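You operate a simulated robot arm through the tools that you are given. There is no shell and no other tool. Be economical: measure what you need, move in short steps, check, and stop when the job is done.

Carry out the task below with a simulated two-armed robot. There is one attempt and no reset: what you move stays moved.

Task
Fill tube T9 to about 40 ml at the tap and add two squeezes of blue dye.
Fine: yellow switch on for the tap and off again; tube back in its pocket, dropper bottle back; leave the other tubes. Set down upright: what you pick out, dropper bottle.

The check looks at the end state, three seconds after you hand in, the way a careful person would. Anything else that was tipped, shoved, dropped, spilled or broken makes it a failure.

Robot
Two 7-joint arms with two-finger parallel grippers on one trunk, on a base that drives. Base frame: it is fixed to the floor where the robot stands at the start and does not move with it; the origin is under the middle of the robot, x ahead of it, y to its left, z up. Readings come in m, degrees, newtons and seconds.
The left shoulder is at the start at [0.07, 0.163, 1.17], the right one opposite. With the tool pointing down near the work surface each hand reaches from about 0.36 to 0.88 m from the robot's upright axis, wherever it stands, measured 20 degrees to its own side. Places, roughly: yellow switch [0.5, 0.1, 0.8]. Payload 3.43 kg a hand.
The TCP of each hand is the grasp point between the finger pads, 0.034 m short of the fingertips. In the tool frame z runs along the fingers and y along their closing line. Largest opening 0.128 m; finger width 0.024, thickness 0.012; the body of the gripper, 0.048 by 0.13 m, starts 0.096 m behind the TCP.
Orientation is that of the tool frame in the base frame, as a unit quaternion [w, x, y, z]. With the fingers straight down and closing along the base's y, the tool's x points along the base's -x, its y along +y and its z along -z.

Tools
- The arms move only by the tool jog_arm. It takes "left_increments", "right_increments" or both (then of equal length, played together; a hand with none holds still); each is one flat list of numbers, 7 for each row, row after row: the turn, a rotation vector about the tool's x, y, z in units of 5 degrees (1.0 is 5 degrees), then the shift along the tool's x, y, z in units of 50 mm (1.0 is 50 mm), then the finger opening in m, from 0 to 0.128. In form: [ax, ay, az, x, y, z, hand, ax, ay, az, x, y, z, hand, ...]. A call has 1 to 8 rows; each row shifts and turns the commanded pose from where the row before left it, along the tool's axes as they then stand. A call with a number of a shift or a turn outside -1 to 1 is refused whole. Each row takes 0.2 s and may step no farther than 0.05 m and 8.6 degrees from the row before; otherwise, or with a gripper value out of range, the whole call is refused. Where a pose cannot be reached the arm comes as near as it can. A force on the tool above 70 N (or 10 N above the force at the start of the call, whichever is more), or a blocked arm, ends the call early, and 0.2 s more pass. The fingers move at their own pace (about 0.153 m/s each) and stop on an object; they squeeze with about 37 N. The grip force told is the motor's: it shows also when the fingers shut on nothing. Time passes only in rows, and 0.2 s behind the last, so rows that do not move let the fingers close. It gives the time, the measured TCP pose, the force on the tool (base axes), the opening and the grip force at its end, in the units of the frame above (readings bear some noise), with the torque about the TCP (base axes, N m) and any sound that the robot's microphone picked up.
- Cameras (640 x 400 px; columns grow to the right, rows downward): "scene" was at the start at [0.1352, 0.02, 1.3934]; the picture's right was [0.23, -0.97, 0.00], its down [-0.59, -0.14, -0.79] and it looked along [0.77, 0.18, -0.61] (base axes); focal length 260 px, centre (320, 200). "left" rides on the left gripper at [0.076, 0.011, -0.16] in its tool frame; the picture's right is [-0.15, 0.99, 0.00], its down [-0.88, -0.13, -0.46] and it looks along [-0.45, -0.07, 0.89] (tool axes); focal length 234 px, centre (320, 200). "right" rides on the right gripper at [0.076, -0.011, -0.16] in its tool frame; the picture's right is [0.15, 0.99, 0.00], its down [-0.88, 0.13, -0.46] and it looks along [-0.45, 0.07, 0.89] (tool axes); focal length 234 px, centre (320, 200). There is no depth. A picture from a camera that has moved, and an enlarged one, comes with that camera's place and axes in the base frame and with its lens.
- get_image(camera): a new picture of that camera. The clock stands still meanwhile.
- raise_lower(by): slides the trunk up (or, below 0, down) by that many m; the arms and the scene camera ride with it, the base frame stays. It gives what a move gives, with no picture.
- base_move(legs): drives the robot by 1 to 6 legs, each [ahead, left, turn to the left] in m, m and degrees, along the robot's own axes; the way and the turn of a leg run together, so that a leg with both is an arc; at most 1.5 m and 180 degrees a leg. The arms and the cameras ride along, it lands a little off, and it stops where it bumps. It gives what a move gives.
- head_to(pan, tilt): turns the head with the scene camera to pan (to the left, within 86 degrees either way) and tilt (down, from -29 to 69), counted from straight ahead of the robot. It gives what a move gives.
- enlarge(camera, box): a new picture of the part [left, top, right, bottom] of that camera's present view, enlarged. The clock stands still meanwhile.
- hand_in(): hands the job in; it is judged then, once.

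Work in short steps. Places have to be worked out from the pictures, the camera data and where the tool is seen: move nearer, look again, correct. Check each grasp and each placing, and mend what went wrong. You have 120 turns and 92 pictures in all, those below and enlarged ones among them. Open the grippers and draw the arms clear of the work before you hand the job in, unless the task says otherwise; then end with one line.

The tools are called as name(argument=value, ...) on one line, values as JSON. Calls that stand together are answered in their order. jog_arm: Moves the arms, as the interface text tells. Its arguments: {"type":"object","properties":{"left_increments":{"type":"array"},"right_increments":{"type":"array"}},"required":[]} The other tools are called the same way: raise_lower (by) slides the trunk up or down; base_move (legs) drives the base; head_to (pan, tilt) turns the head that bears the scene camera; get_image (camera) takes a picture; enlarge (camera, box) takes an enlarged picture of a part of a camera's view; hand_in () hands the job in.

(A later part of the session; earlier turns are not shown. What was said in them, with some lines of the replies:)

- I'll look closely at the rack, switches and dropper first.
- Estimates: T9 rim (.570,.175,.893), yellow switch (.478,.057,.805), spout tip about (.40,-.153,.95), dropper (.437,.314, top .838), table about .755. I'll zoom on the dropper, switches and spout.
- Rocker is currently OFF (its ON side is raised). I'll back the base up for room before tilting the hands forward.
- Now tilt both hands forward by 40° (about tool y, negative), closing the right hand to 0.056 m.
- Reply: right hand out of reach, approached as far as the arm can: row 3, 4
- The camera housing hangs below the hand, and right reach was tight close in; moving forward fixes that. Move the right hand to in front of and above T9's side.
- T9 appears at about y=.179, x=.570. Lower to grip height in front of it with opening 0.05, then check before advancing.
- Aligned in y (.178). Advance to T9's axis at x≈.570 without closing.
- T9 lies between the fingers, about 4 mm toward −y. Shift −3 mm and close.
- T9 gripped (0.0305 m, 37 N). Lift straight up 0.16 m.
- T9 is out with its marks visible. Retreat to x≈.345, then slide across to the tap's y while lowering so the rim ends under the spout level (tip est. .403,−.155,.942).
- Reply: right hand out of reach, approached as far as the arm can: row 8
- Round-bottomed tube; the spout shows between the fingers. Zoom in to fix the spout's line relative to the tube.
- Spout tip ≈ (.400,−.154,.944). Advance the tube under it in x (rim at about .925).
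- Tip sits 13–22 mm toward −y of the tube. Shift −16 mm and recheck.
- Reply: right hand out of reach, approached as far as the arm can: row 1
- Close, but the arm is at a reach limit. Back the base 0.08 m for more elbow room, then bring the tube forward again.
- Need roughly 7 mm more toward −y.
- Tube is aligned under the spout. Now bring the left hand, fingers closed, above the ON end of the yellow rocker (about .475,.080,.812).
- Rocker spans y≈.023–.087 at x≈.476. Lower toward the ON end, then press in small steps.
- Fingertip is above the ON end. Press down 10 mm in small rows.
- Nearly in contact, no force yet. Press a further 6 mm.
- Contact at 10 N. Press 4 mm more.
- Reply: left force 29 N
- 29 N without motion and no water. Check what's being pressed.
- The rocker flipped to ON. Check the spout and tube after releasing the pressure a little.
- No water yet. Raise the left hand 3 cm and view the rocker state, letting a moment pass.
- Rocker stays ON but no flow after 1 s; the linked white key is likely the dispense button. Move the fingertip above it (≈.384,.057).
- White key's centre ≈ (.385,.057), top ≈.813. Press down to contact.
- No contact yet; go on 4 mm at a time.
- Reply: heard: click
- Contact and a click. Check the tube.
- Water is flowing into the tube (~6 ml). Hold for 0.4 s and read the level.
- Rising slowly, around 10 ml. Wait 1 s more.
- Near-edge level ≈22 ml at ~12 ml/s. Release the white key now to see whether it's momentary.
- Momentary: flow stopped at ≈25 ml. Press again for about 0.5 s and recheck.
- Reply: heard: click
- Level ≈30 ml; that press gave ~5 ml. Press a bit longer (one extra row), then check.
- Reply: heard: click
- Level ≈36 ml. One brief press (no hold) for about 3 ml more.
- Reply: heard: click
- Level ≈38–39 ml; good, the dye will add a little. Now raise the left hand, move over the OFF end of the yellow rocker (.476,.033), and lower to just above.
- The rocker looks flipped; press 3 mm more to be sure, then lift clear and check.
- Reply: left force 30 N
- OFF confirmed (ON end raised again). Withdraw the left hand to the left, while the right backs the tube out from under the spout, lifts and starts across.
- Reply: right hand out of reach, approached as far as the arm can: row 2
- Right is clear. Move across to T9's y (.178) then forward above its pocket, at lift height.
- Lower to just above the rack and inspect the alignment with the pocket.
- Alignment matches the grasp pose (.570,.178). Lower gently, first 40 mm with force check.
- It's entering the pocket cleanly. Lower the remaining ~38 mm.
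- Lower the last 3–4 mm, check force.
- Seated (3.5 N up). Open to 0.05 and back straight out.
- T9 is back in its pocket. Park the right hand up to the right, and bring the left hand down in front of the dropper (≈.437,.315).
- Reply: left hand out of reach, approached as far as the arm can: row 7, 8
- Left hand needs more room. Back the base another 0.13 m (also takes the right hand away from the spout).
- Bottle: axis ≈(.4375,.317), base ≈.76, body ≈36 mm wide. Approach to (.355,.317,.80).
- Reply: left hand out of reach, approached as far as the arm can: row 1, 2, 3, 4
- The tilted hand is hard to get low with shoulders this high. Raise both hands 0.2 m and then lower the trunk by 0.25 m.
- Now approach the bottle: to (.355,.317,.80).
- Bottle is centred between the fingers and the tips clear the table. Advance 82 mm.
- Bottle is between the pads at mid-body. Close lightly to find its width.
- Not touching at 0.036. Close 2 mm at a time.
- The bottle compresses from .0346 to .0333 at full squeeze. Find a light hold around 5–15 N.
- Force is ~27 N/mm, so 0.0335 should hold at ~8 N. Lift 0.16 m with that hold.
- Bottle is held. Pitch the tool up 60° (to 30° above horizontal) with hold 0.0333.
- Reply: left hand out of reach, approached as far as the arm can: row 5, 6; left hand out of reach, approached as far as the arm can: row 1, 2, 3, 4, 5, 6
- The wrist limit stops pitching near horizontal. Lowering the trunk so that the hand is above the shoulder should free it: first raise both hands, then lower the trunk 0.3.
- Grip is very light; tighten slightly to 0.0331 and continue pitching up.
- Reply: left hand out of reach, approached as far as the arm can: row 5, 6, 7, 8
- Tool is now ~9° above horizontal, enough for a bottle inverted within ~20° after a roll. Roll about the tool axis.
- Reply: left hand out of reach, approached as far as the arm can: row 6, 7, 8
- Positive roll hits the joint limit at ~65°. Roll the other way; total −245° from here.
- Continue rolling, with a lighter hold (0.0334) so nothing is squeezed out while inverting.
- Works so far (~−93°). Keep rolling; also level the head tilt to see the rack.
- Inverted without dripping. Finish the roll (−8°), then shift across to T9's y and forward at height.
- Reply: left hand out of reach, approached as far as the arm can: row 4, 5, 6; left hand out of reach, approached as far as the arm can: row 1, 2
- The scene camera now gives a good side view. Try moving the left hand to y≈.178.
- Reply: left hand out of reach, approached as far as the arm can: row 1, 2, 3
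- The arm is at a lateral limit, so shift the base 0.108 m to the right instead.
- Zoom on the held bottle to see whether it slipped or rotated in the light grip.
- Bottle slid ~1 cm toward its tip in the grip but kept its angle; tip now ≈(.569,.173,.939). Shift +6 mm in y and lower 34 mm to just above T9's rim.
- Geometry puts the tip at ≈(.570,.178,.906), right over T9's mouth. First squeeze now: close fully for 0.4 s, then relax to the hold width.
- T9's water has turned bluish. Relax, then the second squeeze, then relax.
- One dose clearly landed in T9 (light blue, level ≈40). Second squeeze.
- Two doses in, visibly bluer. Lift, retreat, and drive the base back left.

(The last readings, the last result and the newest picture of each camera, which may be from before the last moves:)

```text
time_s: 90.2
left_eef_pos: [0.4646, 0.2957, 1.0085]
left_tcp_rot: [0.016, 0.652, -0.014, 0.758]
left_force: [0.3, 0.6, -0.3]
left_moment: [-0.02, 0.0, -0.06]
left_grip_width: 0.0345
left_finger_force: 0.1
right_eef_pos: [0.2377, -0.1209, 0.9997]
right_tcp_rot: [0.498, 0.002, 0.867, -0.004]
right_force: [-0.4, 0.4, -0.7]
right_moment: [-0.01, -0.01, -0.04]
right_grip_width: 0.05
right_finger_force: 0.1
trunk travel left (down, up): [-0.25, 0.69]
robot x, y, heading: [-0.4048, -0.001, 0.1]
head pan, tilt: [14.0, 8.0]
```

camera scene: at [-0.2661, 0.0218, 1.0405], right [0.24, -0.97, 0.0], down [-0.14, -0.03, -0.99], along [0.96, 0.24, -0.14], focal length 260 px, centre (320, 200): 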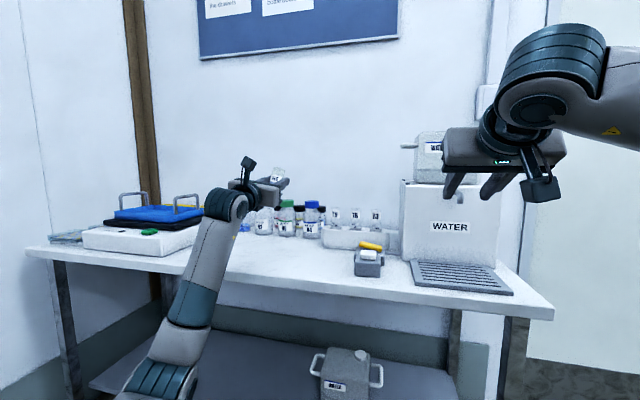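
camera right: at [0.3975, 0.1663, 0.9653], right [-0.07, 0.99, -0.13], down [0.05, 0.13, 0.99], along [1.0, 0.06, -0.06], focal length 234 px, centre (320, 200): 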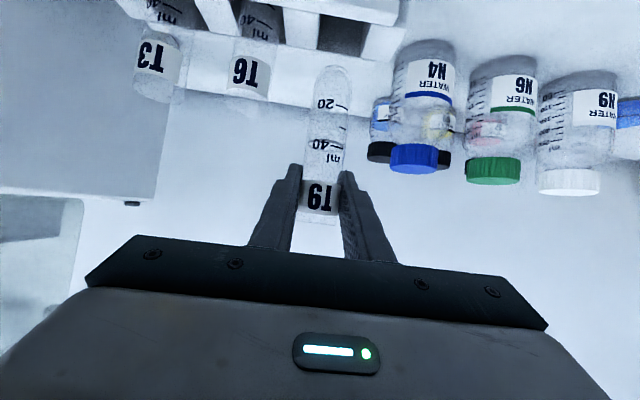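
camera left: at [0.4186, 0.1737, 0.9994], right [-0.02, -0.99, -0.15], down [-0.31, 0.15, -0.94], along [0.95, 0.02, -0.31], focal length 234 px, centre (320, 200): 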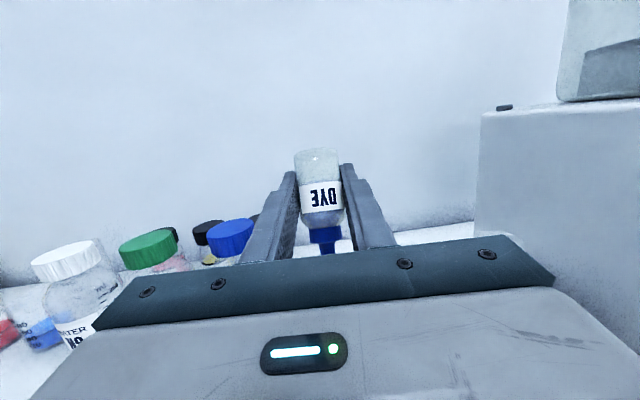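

Now roll back +180° in steps of 40°, holding lightly.

jog_arm(left_increments=[0, 0, 1, 0, 0, 0, 0.0334, 0, 0, 1, 0, 0, 0, 0.0334, 0, 0, 1, 0, 0, 0, 0.0334, 0, 0, 1, 0, 0, 0, 0.0334, 0, 0, 1, 0, 0, 0, 0.0334, 0, 0, 1, 0, 0, 0, 0.0334, 0, 0, 1, 0, 0, 0, 0.0334, 0, 0, 1, 0, 0, 0, 0.0334])

jog_arm(left_increments=[0, 0, 1, 0, 0, 0, 0.0334, 0, 0, 1, 0, 0, 0, 0.0334, 0, 0, 1, 0, 0, 0, 0.0334, 0, 0, 1, 0, 0, 0, 0.0334, 0, 0, 1, 0, 0, 0, 0.0334, 0, 0, 1, 0, 0, 0, 0.0334, 0, 0, 1, 0, 0, 0, 0.0334, 0, 0, 1, 0, 0, 0, 0.0334])

jog_arm(left_increments=[0, 0, 1, 0, 0, 0, 0.0334, 0, 0, 1, 0, 0, 0, 0.0334, 0, 0, 1, 0, 0, 0, 0.0334, 0, 0, 1, 0, 0, 0, 0.0334, 0, 0, 1, 0, 0, 0, 0.0334, 0, 0, 1, 0, 0, 0, 0.0334, 0, 0, 1, 0, 0, 0, 0.0334, 0, 0, 1, 0, 0, 0, 0.0334])

jog_arm(left_increments=[0, 0, 1, 0, 0, 0, 0.0331, 0, 0, 1, 0, 0, 0, 0.0331, 0, 0, 1, 0, 0, 0, 0.0331, 0, 0, 1, 0, 0, 0, 0.0331, 0, 0, 1, 0, 0, 0, 0.0331, 0, 0, 1, 0, 0, 0, 0.0331, 0, 0, 1, 0, 0, 0, 0.0331, 0, 0, 1, 0, 0, 0, 0.0331])

jog_arm(left_increments=[0, 0, 1, 0, 0, 0, 0.0331, 0, 0, 1, 0, 0, 0, 0.0331, 0, 0, 1, 0, 0, 0, 0.0331, 0, 0, 1, 0, 0, 0, 0.0331])

```text
time_s: 92.0
left_eef_pos: [0.4648, 0.2962, 1.0094]
left_tcp_rot: [-0.244, 0.608, -0.237, 0.718]
left_force: [-0.5, -0.8, -1.1]
left_moment: [0.03, 0.0, 0.0]
left_grip_width: 0.0342
left_finger_force: 1.2
right_eef_pos: [0.2364, -0.1226, 0.9988]
right_tcp_rot: [0.498, 0.002, 0.867, -0.003]
right_force: [-0.2, 0.6, -0.1]
right_moment: [0.0, 0.05, -0.01]
right_grip_width: 0.0498
right_finger_force: 0.1
trunk travel left (down, up): [-0.25, 0.69]
robot x, y, heading: [-0.4063, 0.0013, -0.2]
head pan, tilt: [14.0, 8.0]
```

```text
time_s: 93.8
left_eef_pos: [0.4646, 0.2954, 1.0094]
left_tcp_rot: [-0.474, 0.49, -0.431, 0.591]
left_force: [-0.2, 0.8, -0.9]
left_moment: [-0.02, -0.05, -0.01]
left_grip_width: 0.0342
left_finger_force: 0.8
right_eef_pos: [0.2376, -0.1214, 0.9993]
right_tcp_rot: [0.498, 0.003, 0.867, -0.004]
right_force: [-0.6, 0.7, -0.3]
right_moment: [-0.01, 0.01, -0.01]
right_grip_width: 0.05
right_finger_force: 0.0
trunk travel left (down, up): [-0.25, 0.69]
robot x, y, heading: [-0.408, 0.0006, 0.2]
head pan, tilt: [14.0, 8.0]
```

```text
time_s: 95.6
left_eef_pos: [0.464, 0.2953, 1.009]
left_tcp_rot: [0.649, -0.313, 0.572, -0.393]
left_force: [0.2, -0.1, -1.0]
left_moment: [0.02, 0.02, -0.01]
left_grip_width: 0.0344
left_finger_force: 0.9
right_eef_pos: [0.2367, -0.1211, 0.9989]
right_tcp_rot: [0.498, 0.003, 0.867, -0.003]
right_force: [0.6, -0.2, -1.0]
right_moment: [-0.04, -0.01, 0.01]
right_grip_width: 0.0502
right_finger_force: 0.1
trunk travel left (down, up): [-0.25, 0.69]
robot x, y, heading: [-0.4072, -0.0009, -0.0]
head pan, tilt: [14.0, 8.0]
```

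```text
time_s: 97.4
left_eef_pos: [0.4643, 0.2968, 1.0106]
left_tcp_rot: [0.744, -0.098, 0.645, -0.148]
left_force: [0.1, -0.5, -1.6]
left_moment: [-0.01, 0.02, 0.0]
left_grip_width: 0.0342
left_finger_force: 1.1
right_eef_pos: [0.2372, -0.1214, 0.9974]
right_tcp_rot: [0.498, 0.003, 0.867, -0.004]
right_force: [-0.1, 0.0, -0.6]
right_moment: [-0.01, -0.02, -0.01]
right_grip_width: 0.0498
right_finger_force: 0.0
trunk travel left (down, up): [-0.25, 0.69]
robot x, y, heading: [-0.4093, 0.0012, 0.2]
head pan, tilt: [14.0, 8.0]
```

```text
time_s: 98.4
left_eef_pos: [0.466, 0.2964, 1.0099]
left_tcp_rot: [0.758, 0.016, 0.652, -0.017]
left_force: [0.1, 0.6, -0.7]
left_moment: [0.02, 0.0, -0.01]
left_grip_width: 0.0342
left_finger_force: 0.9
right_eef_pos: [0.236, -0.1219, 0.998]
right_tcp_rot: [0.498, 0.003, 0.867, -0.004]
right_force: [-0.5, 0.8, 0.0]
right_moment: [0.04, -0.03, -0.01]
right_grip_width: 0.05
right_finger_force: 0.1
trunk travel left (down, up): [-0.25, 0.69]
robot x, y, heading: [-0.4072, 0.003, 0.1]
head pan, tilt: [14.0, 8.0]
```

Upright again with the tool 9° up. Pitch the tool back down 38.6° to restore the pickup orientation, then inspect the bottle.

jog_arm(left_increments=[0, 1, 0, 0, 0, 0, 0.0331, 0, 1, 0, 0, 0, 0, 0.0331, 0, 1, 0, 0, 0, 0, 0.0331, 0, 1, 0, 0, 0, 0, 0.0331, 0, 1, 0, 0, 0, 0, 0.0331, 0, 1, 0, 0, 0, 0, 0.0331, 0, 1, 0, 0, 0, 0, 0.0331, 0, 0.72, 0, 0, 0, 0, 0.0331])

get_image(camera="left")

enlarge(camera="scene", box=[230, 140, 330, 240])

```text
time_s: 100.2
left_eef_pos: [0.4647, 0.2959, 1.0098]
left_tcp_rot: [0.499, 0.02, 0.866, -0.011]
left_force: [0.0, -0.1, -0.4]
left_moment: [0.03, 0.02, -0.02]
left_grip_width: 0.0344
left_finger_force: 1.0
right_eef_pos: [0.2374, -0.1216, 0.9984]
right_tcp_rot: [0.497, 0.002, 0.868, -0.004]
right_force: [-0.2, -0.1, 0.1]
right_moment: [0.0, 0.0, 0.0]
right_grip_width: 0.0501
right_finger_force: 0.1
trunk travel left (down, up): [-0.25, 0.69]
robot x, y, heading: [-0.4093, 0.0008, 0.1]
head pan, tilt: [14.0, 8.0]
```

```text
8 pictures are left
camera left: at [0.2905, 0.3151, 1.0249], right [0.12, 0.98, 0.13], down [0.04, -0.13, 0.99], along [0.99, -0.11, -0.06], focal length 234 px, centre (320, 200)
```

left: 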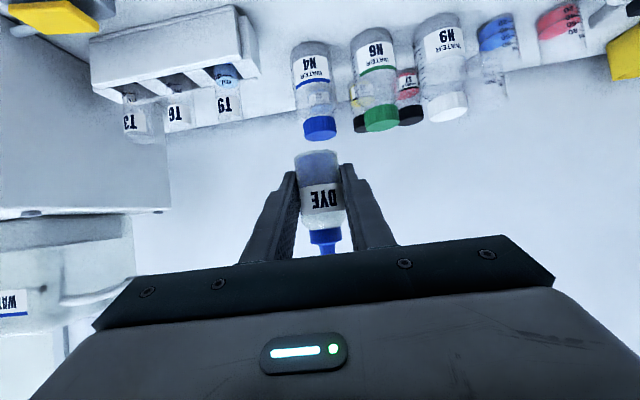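

```text
4.00 times, centred on (280, 190) of scene
camera zoom: at [-0.266, 0.0227, 1.0405], right [0.24, -0.97, 0.0], down [-0.14, -0.03, -0.99], along [0.96, 0.24, -0.14], focal length 1040 px, centre (480, 240)
```

zoom: 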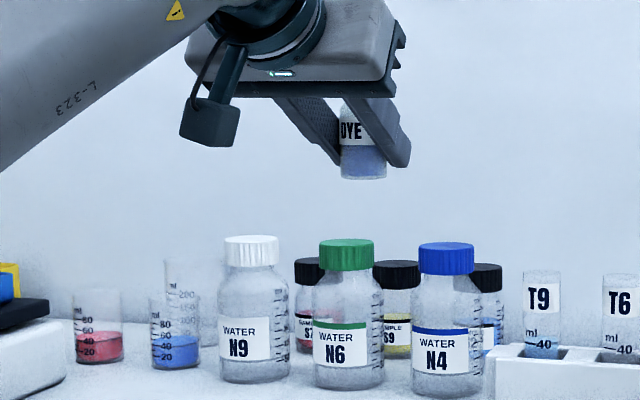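

Bottle is upright; its base is ~30 mm below the TCP now. Lower over its original spot (.4375,.315) to z≈.81.

jog_arm(left_increments=[0, 0, 0, 0.748, 0.072, 0.3, 0.0331, 0, 0, 0, 0.748, 0.072, 0.3, 0.0331, 0, 0, 0, 0.748, 0.072, 0.3, 0.0331, 0, 0, 0, 0.748, 0.072, 0.3, 0.0331, 0, 0, 0, 0.748, 0.072, 0.3, 0.0331])

enlarge(camera="scene", box=[210, 200, 310, 300])

```text
time_s: 101.4
left_eef_pos: [0.434, 0.3154, 0.808]
left_tcp_rot: [0.5, 0.019, 0.866, -0.011]
left_force: [-0.7, 0.5, -0.7]
left_moment: [0.01, 0.03, -0.04]
left_grip_width: 0.0341
left_finger_force: 0.7
right_eef_pos: [0.2367, -0.1209, 0.9978]
right_tcp_rot: [0.497, 0.002, 0.868, -0.003]
right_force: [-0.2, -0.4, 0.3]
right_moment: [0.01, -0.03, 0.02]
right_grip_width: 0.0497
right_finger_force: 0.0
trunk travel left (down, up): [-0.25, 0.69]
robot x, y, heading: [-0.4092, 0.0027, -0.1]
head pan, tilt: [14.0, 8.0]
```

```text
4.00 times, centred on (260, 250) of scene
camera zoom: at [-0.2656, 0.0233, 1.0405], right [0.24, -0.97, 0.0], down [-0.14, -0.03, -0.99], along [0.96, 0.24, -0.14], focal length 1040 px, centre (560, 0)
```

zoom: 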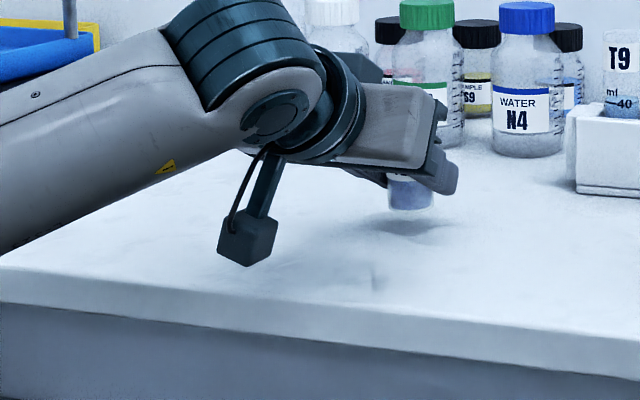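

Bottle base is about 1–1.5 cm above the table. Lower 10 mm, then feel for contact.

jog_arm(left_increments=[0, 0, 0, 0.07, 0, 0.06, 0.0331, 0, 0, 0, 0.07, 0, 0.06, 0.0331, 0, 0, 0, 0.035, 0, 0.02, 0.0331])

jog_arm(left_increments=[0, 0, 0, 0.035, 0, 0.02, 0.0331, 0, 0, 0, 0, 0, 0, 0.0331])

enlarge(camera="scene", box=[290, 230, 330, 270])

```text
time_s: 102.2
left_eef_pos: [0.438, 0.3142, 0.7987]
left_tcp_rot: [0.5, 0.019, 0.866, -0.011]
left_force: [0.5, 0.1, -1.8]
left_moment: [-0.03, 0.01, 0.04]
left_grip_width: 0.0343
left_finger_force: 0.3
right_eef_pos: [0.2372, -0.1229, 0.9984]
right_tcp_rot: [0.498, 0.003, 0.867, -0.003]
right_force: [-0.8, -0.5, 0.6]
right_moment: [0.01, -0.02, 0.02]
right_grip_width: 0.0499
right_finger_force: 0.0
trunk travel left (down, up): [-0.25, 0.69]
robot x, y, heading: [-0.4048, 0.0027, -0.3]
head pan, tilt: [14.0, 8.0]
```

```text
time_s: 102.8
left_eef_pos: [0.4372, 0.3151, 0.7963]
left_tcp_rot: [0.5, 0.019, 0.866, -0.011]
left_force: [0.4, 0.0, -0.6]
left_moment: [0.04, 0.01, 0.0]
left_grip_width: 0.0343
left_finger_force: 1.4
right_eef_pos: [0.2361, -0.1218, 0.9986]
right_tcp_rot: [0.497, 0.003, 0.868, -0.003]
right_force: [-0.2, 0.2, 0.1]
right_moment: [-0.03, 0.01, 0.02]
right_grip_width: 0.0501
right_finger_force: 0.3
trunk travel left (down, up): [-0.25, 0.69]
robot x, y, heading: [-0.4046, -0.0013, -0.1]
head pan, tilt: [14.0, 8.0]
```

```text
10.00 times, centred on (310, 250) of scene
camera zoom: at [-0.2659, 0.0229, 1.0406], right [0.24, -0.97, 0.0], down [-0.14, -0.03, -0.99], along [0.96, 0.24, -0.14], focal length 2601 px, centre (420, -300)
```

zoom: 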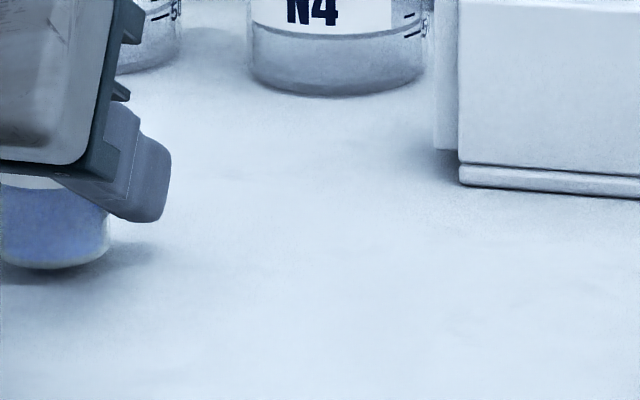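

Almost on the table. Lower 2 mm at a time until contact force shows.

jog_arm(left_increments=[0, 0, 0, 0.035, 0, 0.02, 0.0331, 0, 0, 0, 0, 0, 0, 0.0331])

jog_arm(left_increments=[0, 0, 0, 0.035, 0, 0.02, 0.0331, 0, 0, 0, 0, 0, 0, 0.0331])

```text
time_s: 103.4
left_eef_pos: [0.4372, 0.3145, 0.7945]
left_tcp_rot: [0.5, 0.02, 0.866, -0.011]
left_force: [0.4, 0.1, 0.7]
left_moment: [-0.02, 0.03, 0.03]
left_grip_width: 0.0343
left_finger_force: 0.6
right_eef_pos: [0.238, -0.1222, 0.9982]
right_tcp_rot: [0.497, 0.002, 0.868, -0.003]
right_force: [-0.2, 0.1, 0.0]
right_moment: [0.05, -0.02, 0.03]
right_grip_width: 0.0499
right_finger_force: 0.1
trunk travel left (down, up): [-0.25, 0.69]
robot x, y, heading: [-0.4065, 0.0017, -0.0]
head pan, tilt: [14.0, 8.0]
```

```text
time_s: 104.0
left_eef_pos: [0.4373, 0.3149, 0.7935]
left_tcp_rot: [0.5, 0.019, 0.866, -0.011]
left_force: [0.1, 0.2, -1.5]
left_moment: [0.04, -0.01, 0.02]
left_grip_width: 0.0346
left_finger_force: 0.9
right_eef_pos: [0.2379, -0.1217, 0.9976]
right_tcp_rot: [0.497, 0.003, 0.868, -0.004]
right_force: [0.0, 0.9, 0.0]
right_moment: [0.0, -0.03, 0.02]
right_grip_width: 0.05
right_finger_force: 0.1
trunk travel left (down, up): [-0.25, 0.69]
robot x, y, heading: [-0.4031, 0.0024, 0.1]
head pan, tilt: [14.0, 8.0]
```

jog_arm(left_increments=[0, 0, 0, 0.035, 0, 0.02, 0.0331, 0, 0, 0, 0, 0, 0, 0.0331])

enlarge(camera="scene", box=[290, 230, 330, 270])

```text
time_s: 104.6
left_eef_pos: [0.4363, 0.3161, 0.7911]
left_tcp_rot: [0.5, 0.019, 0.866, -0.01]
left_force: [-0.3, 1.0, 0.7]
left_moment: [-0.04, -0.02, 0.0]
left_grip_width: 0.0341
left_finger_force: 0.4
right_eef_pos: [0.2369, -0.1226, 0.9973]
right_tcp_rot: [0.498, 0.003, 0.867, -0.004]
right_force: [0.1, -0.8, 0.4]
right_moment: [0.0, -0.01, 0.0]
right_grip_width: 0.05
right_finger_force: 0.1
trunk travel left (down, up): [-0.25, 0.69]
robot x, y, heading: [-0.4074, -0.0002, -0.0]
head pan, tilt: [14.0, 8.0]
```

```text
10.00 times, centred on (310, 250) of scene
camera zoom: at [-0.266, 0.0228, 1.0406], right [0.24, -0.97, 0.0], down [-0.14, -0.03, -0.99], along [0.96, 0.24, -0.14], focal length 2601 px, centre (420, -300)
```

zoom: 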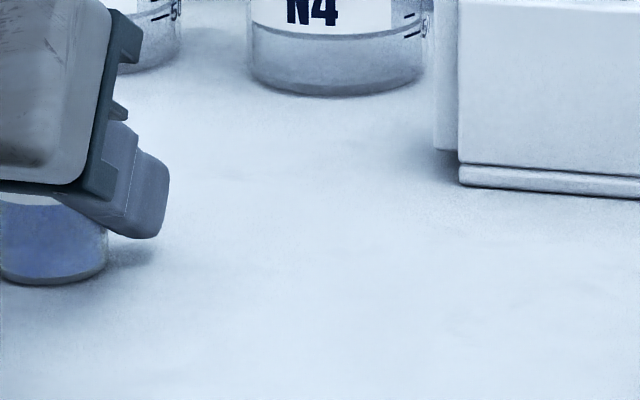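

Base is at z≈.763, essentially on the table. Lower 1 mm more and open gently.

jog_arm(left_increments=[0, 0, 0, 0.0173, 0, 0.01, 0.0331, 0, 0, 0, 0, 0, 0, 0.0365, 0, 0, 0, 0, 0, 0, 0.042, 0, 0, 0, 0, 0, 0, 0.06, 0, 0, 0, 0, 0, 0, 0.06])

get_image(camera="left")

```text
time_s: 105.8
left_eef_pos: [0.4381, 0.315, 0.7899]
left_tcp_rot: [0.5, 0.02, 0.866, -0.012]
left_force: [-0.2, -0.8, -0.2]
left_moment: [0.02, -0.02, 0.01]
left_grip_width: 0.06
left_finger_force: 0.1
right_eef_pos: [0.2382, -0.1226, 0.9984]
right_tcp_rot: [0.498, 0.002, 0.867, -0.003]
right_force: [0.0, -0.2, -0.4]
right_moment: [0.02, 0.04, 0.03]
right_grip_width: 0.05
right_finger_force: 0.1
trunk travel left (down, up): [-0.25, 0.69]
robot x, y, heading: [-0.4084, -0.0017, -0.0]
head pan, tilt: [14.0, 8.0]
```

```text
3 pictures are left
camera left: at [0.2631, 0.3339, 0.8046], right [0.12, 0.98, 0.13], down [0.04, -0.13, 0.99], along [0.99, -0.11, -0.06], focal length 234 px, centre (320, 200)
```

left: 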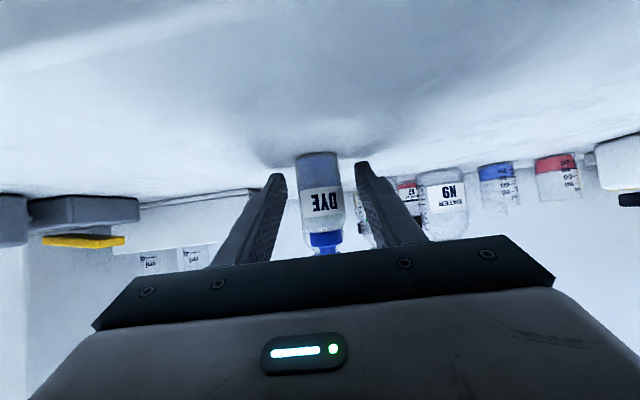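

The dropper stands upright on its spot. Back straight out, then raise the hand.

jog_arm(left_increments=[0, 0, 0, 0.2, 0, -0.346, 0.06, 0, 0, 0, 0.4, 0, -0.693, 0.06, 0, 0, 0, 0.4, 0, -0.693, 0.06, 0, 0, 0, 0.4, 0, -0.693, 0.06, 0, 0, 0, -0.6, 0, -0.35, 0.06, 0, 0, 0, -0.6, 0, -0.35, 0.06])

get_image(camera="scene")

```text
time_s: 107.2
left_eef_pos: [0.2969, 0.3192, 0.8609]
left_tcp_rot: [0.5, 0.02, 0.866, -0.012]
left_force: [-0.1, 0.0, 0.2]
left_moment: [0.02, 0.0, 0.02]
left_grip_width: 0.0602
left_finger_force: 0.1
right_eef_pos: [0.2383, -0.1214, 0.9993]
right_tcp_rot: [0.497, 0.002, 0.868, -0.003]
right_force: [0.2, -0.4, -0.1]
right_moment: [0.0, 0.01, -0.01]
right_grip_width: 0.0498
right_finger_force: 0.1
trunk travel left (down, up): [-0.25, 0.69]
robot x, y, heading: [-0.4058, 0.0043, 0.1]
head pan, tilt: [14.0, 8.0]
```

```text
2 pictures are left
camera scene: at [-0.2662, 0.0226, 1.0406], right [0.24, -0.97, 0.0], down [-0.14, -0.03, -0.99], along [0.96, 0.24, -0.14], focal length 260 px, centre (320, 200)
```

scene: 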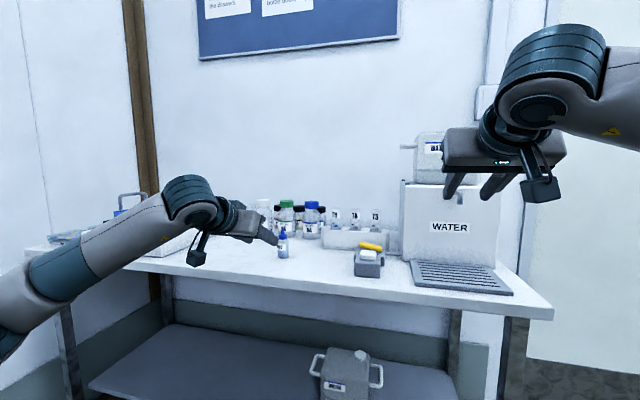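

All upright. Back the base away, open both grippers, and take one last look at rack, dropper and switch.

base_move(legs=[[-0.15, 0, 0]])

jog_arm(left_increments=[0, 0, 0, 0, 0, 0, 0.12, 0, 0, 0, 0, 0, 0, 0.12], right_increments=[0, 0, 0, 0, 0, 0, 0.12, 0, 0, 0, 0, 0, 0, 0.12])

enlarge(camera="scene", box=[250, 180, 410, 280])

```text
time_s: 108.6
left_eef_pos: [0.1435, 0.3212, 0.8608]
left_tcp_rot: [0.5, 0.019, 0.866, -0.01]
left_force: [-0.7, 0.0, 0.1]
left_moment: [0.0, 0.02, -0.02]
left_grip_width: 0.0601
left_finger_force: 0.0
right_eef_pos: [0.0833, -0.1218, 0.9987]
right_tcp_rot: [0.498, 0.002, 0.867, -0.004]
right_force: [-0.3, 0.1, -0.4]
right_moment: [0.0, -0.03, 0.0]
right_grip_width: 0.0503
right_finger_force: 0.1
trunk travel left (down, up): [-0.25, 0.69]
robot x, y, heading: [-0.5574, 0.0019, -0.3]
head pan, tilt: [14.0, 8.0]
```

```text
time_s: 109.2
left_eef_pos: [0.1432, 0.3212, 0.8599]
left_tcp_rot: [0.5, 0.018, 0.866, -0.01]
left_force: [0.6, 0.7, 0.5]
left_moment: [-0.02, 0.02, -0.02]
left_grip_width: 0.1198
left_finger_force: 0.1
right_eef_pos: [0.0853, -0.1209, 0.9986]
right_tcp_rot: [0.498, 0.002, 0.867, -0.003]
right_force: [0.1, 0.3, -0.4]
right_moment: [0.02, 0.01, 0.03]
right_grip_width: 0.12
right_finger_force: 0.1
trunk travel left (down, up): [-0.25, 0.69]
robot x, y, heading: [-0.5568, 0.0066, -0.1]
head pan, tilt: [14.0, 8.0]
```

```text
4.00 times, centred on (330, 230) of scene
camera zoom: at [-0.4186, 0.023, 1.0405], right [0.24, -0.97, 0.0], down [-0.14, -0.03, -0.99], along [0.96, 0.24, -0.14], focal length 1040 px, centre (280, 80)
```

zoom: 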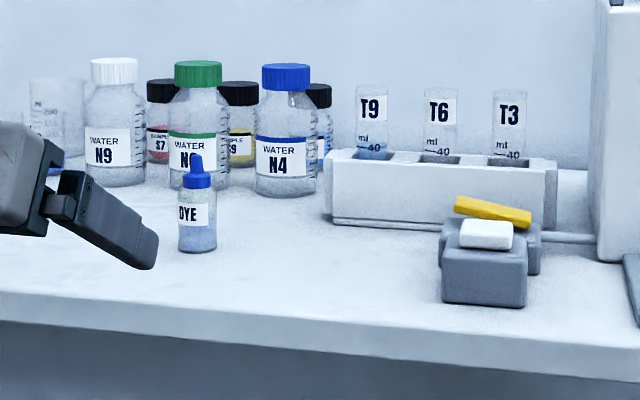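

T9 is in its pocket with light blue water near the 40 mark, the dropper stands upright, the yellow switch is OFF, and nothing else looks disturbed. Handing in.

hand_in()

```text
The job is handed in.
```

T9 is filled to about 40 ml with two squeezes of blue dye and back in its pocket. The dropper bottle is upright on its spot, the yellow switch is off, and I saw no spills; water only ran while I also held the white key.
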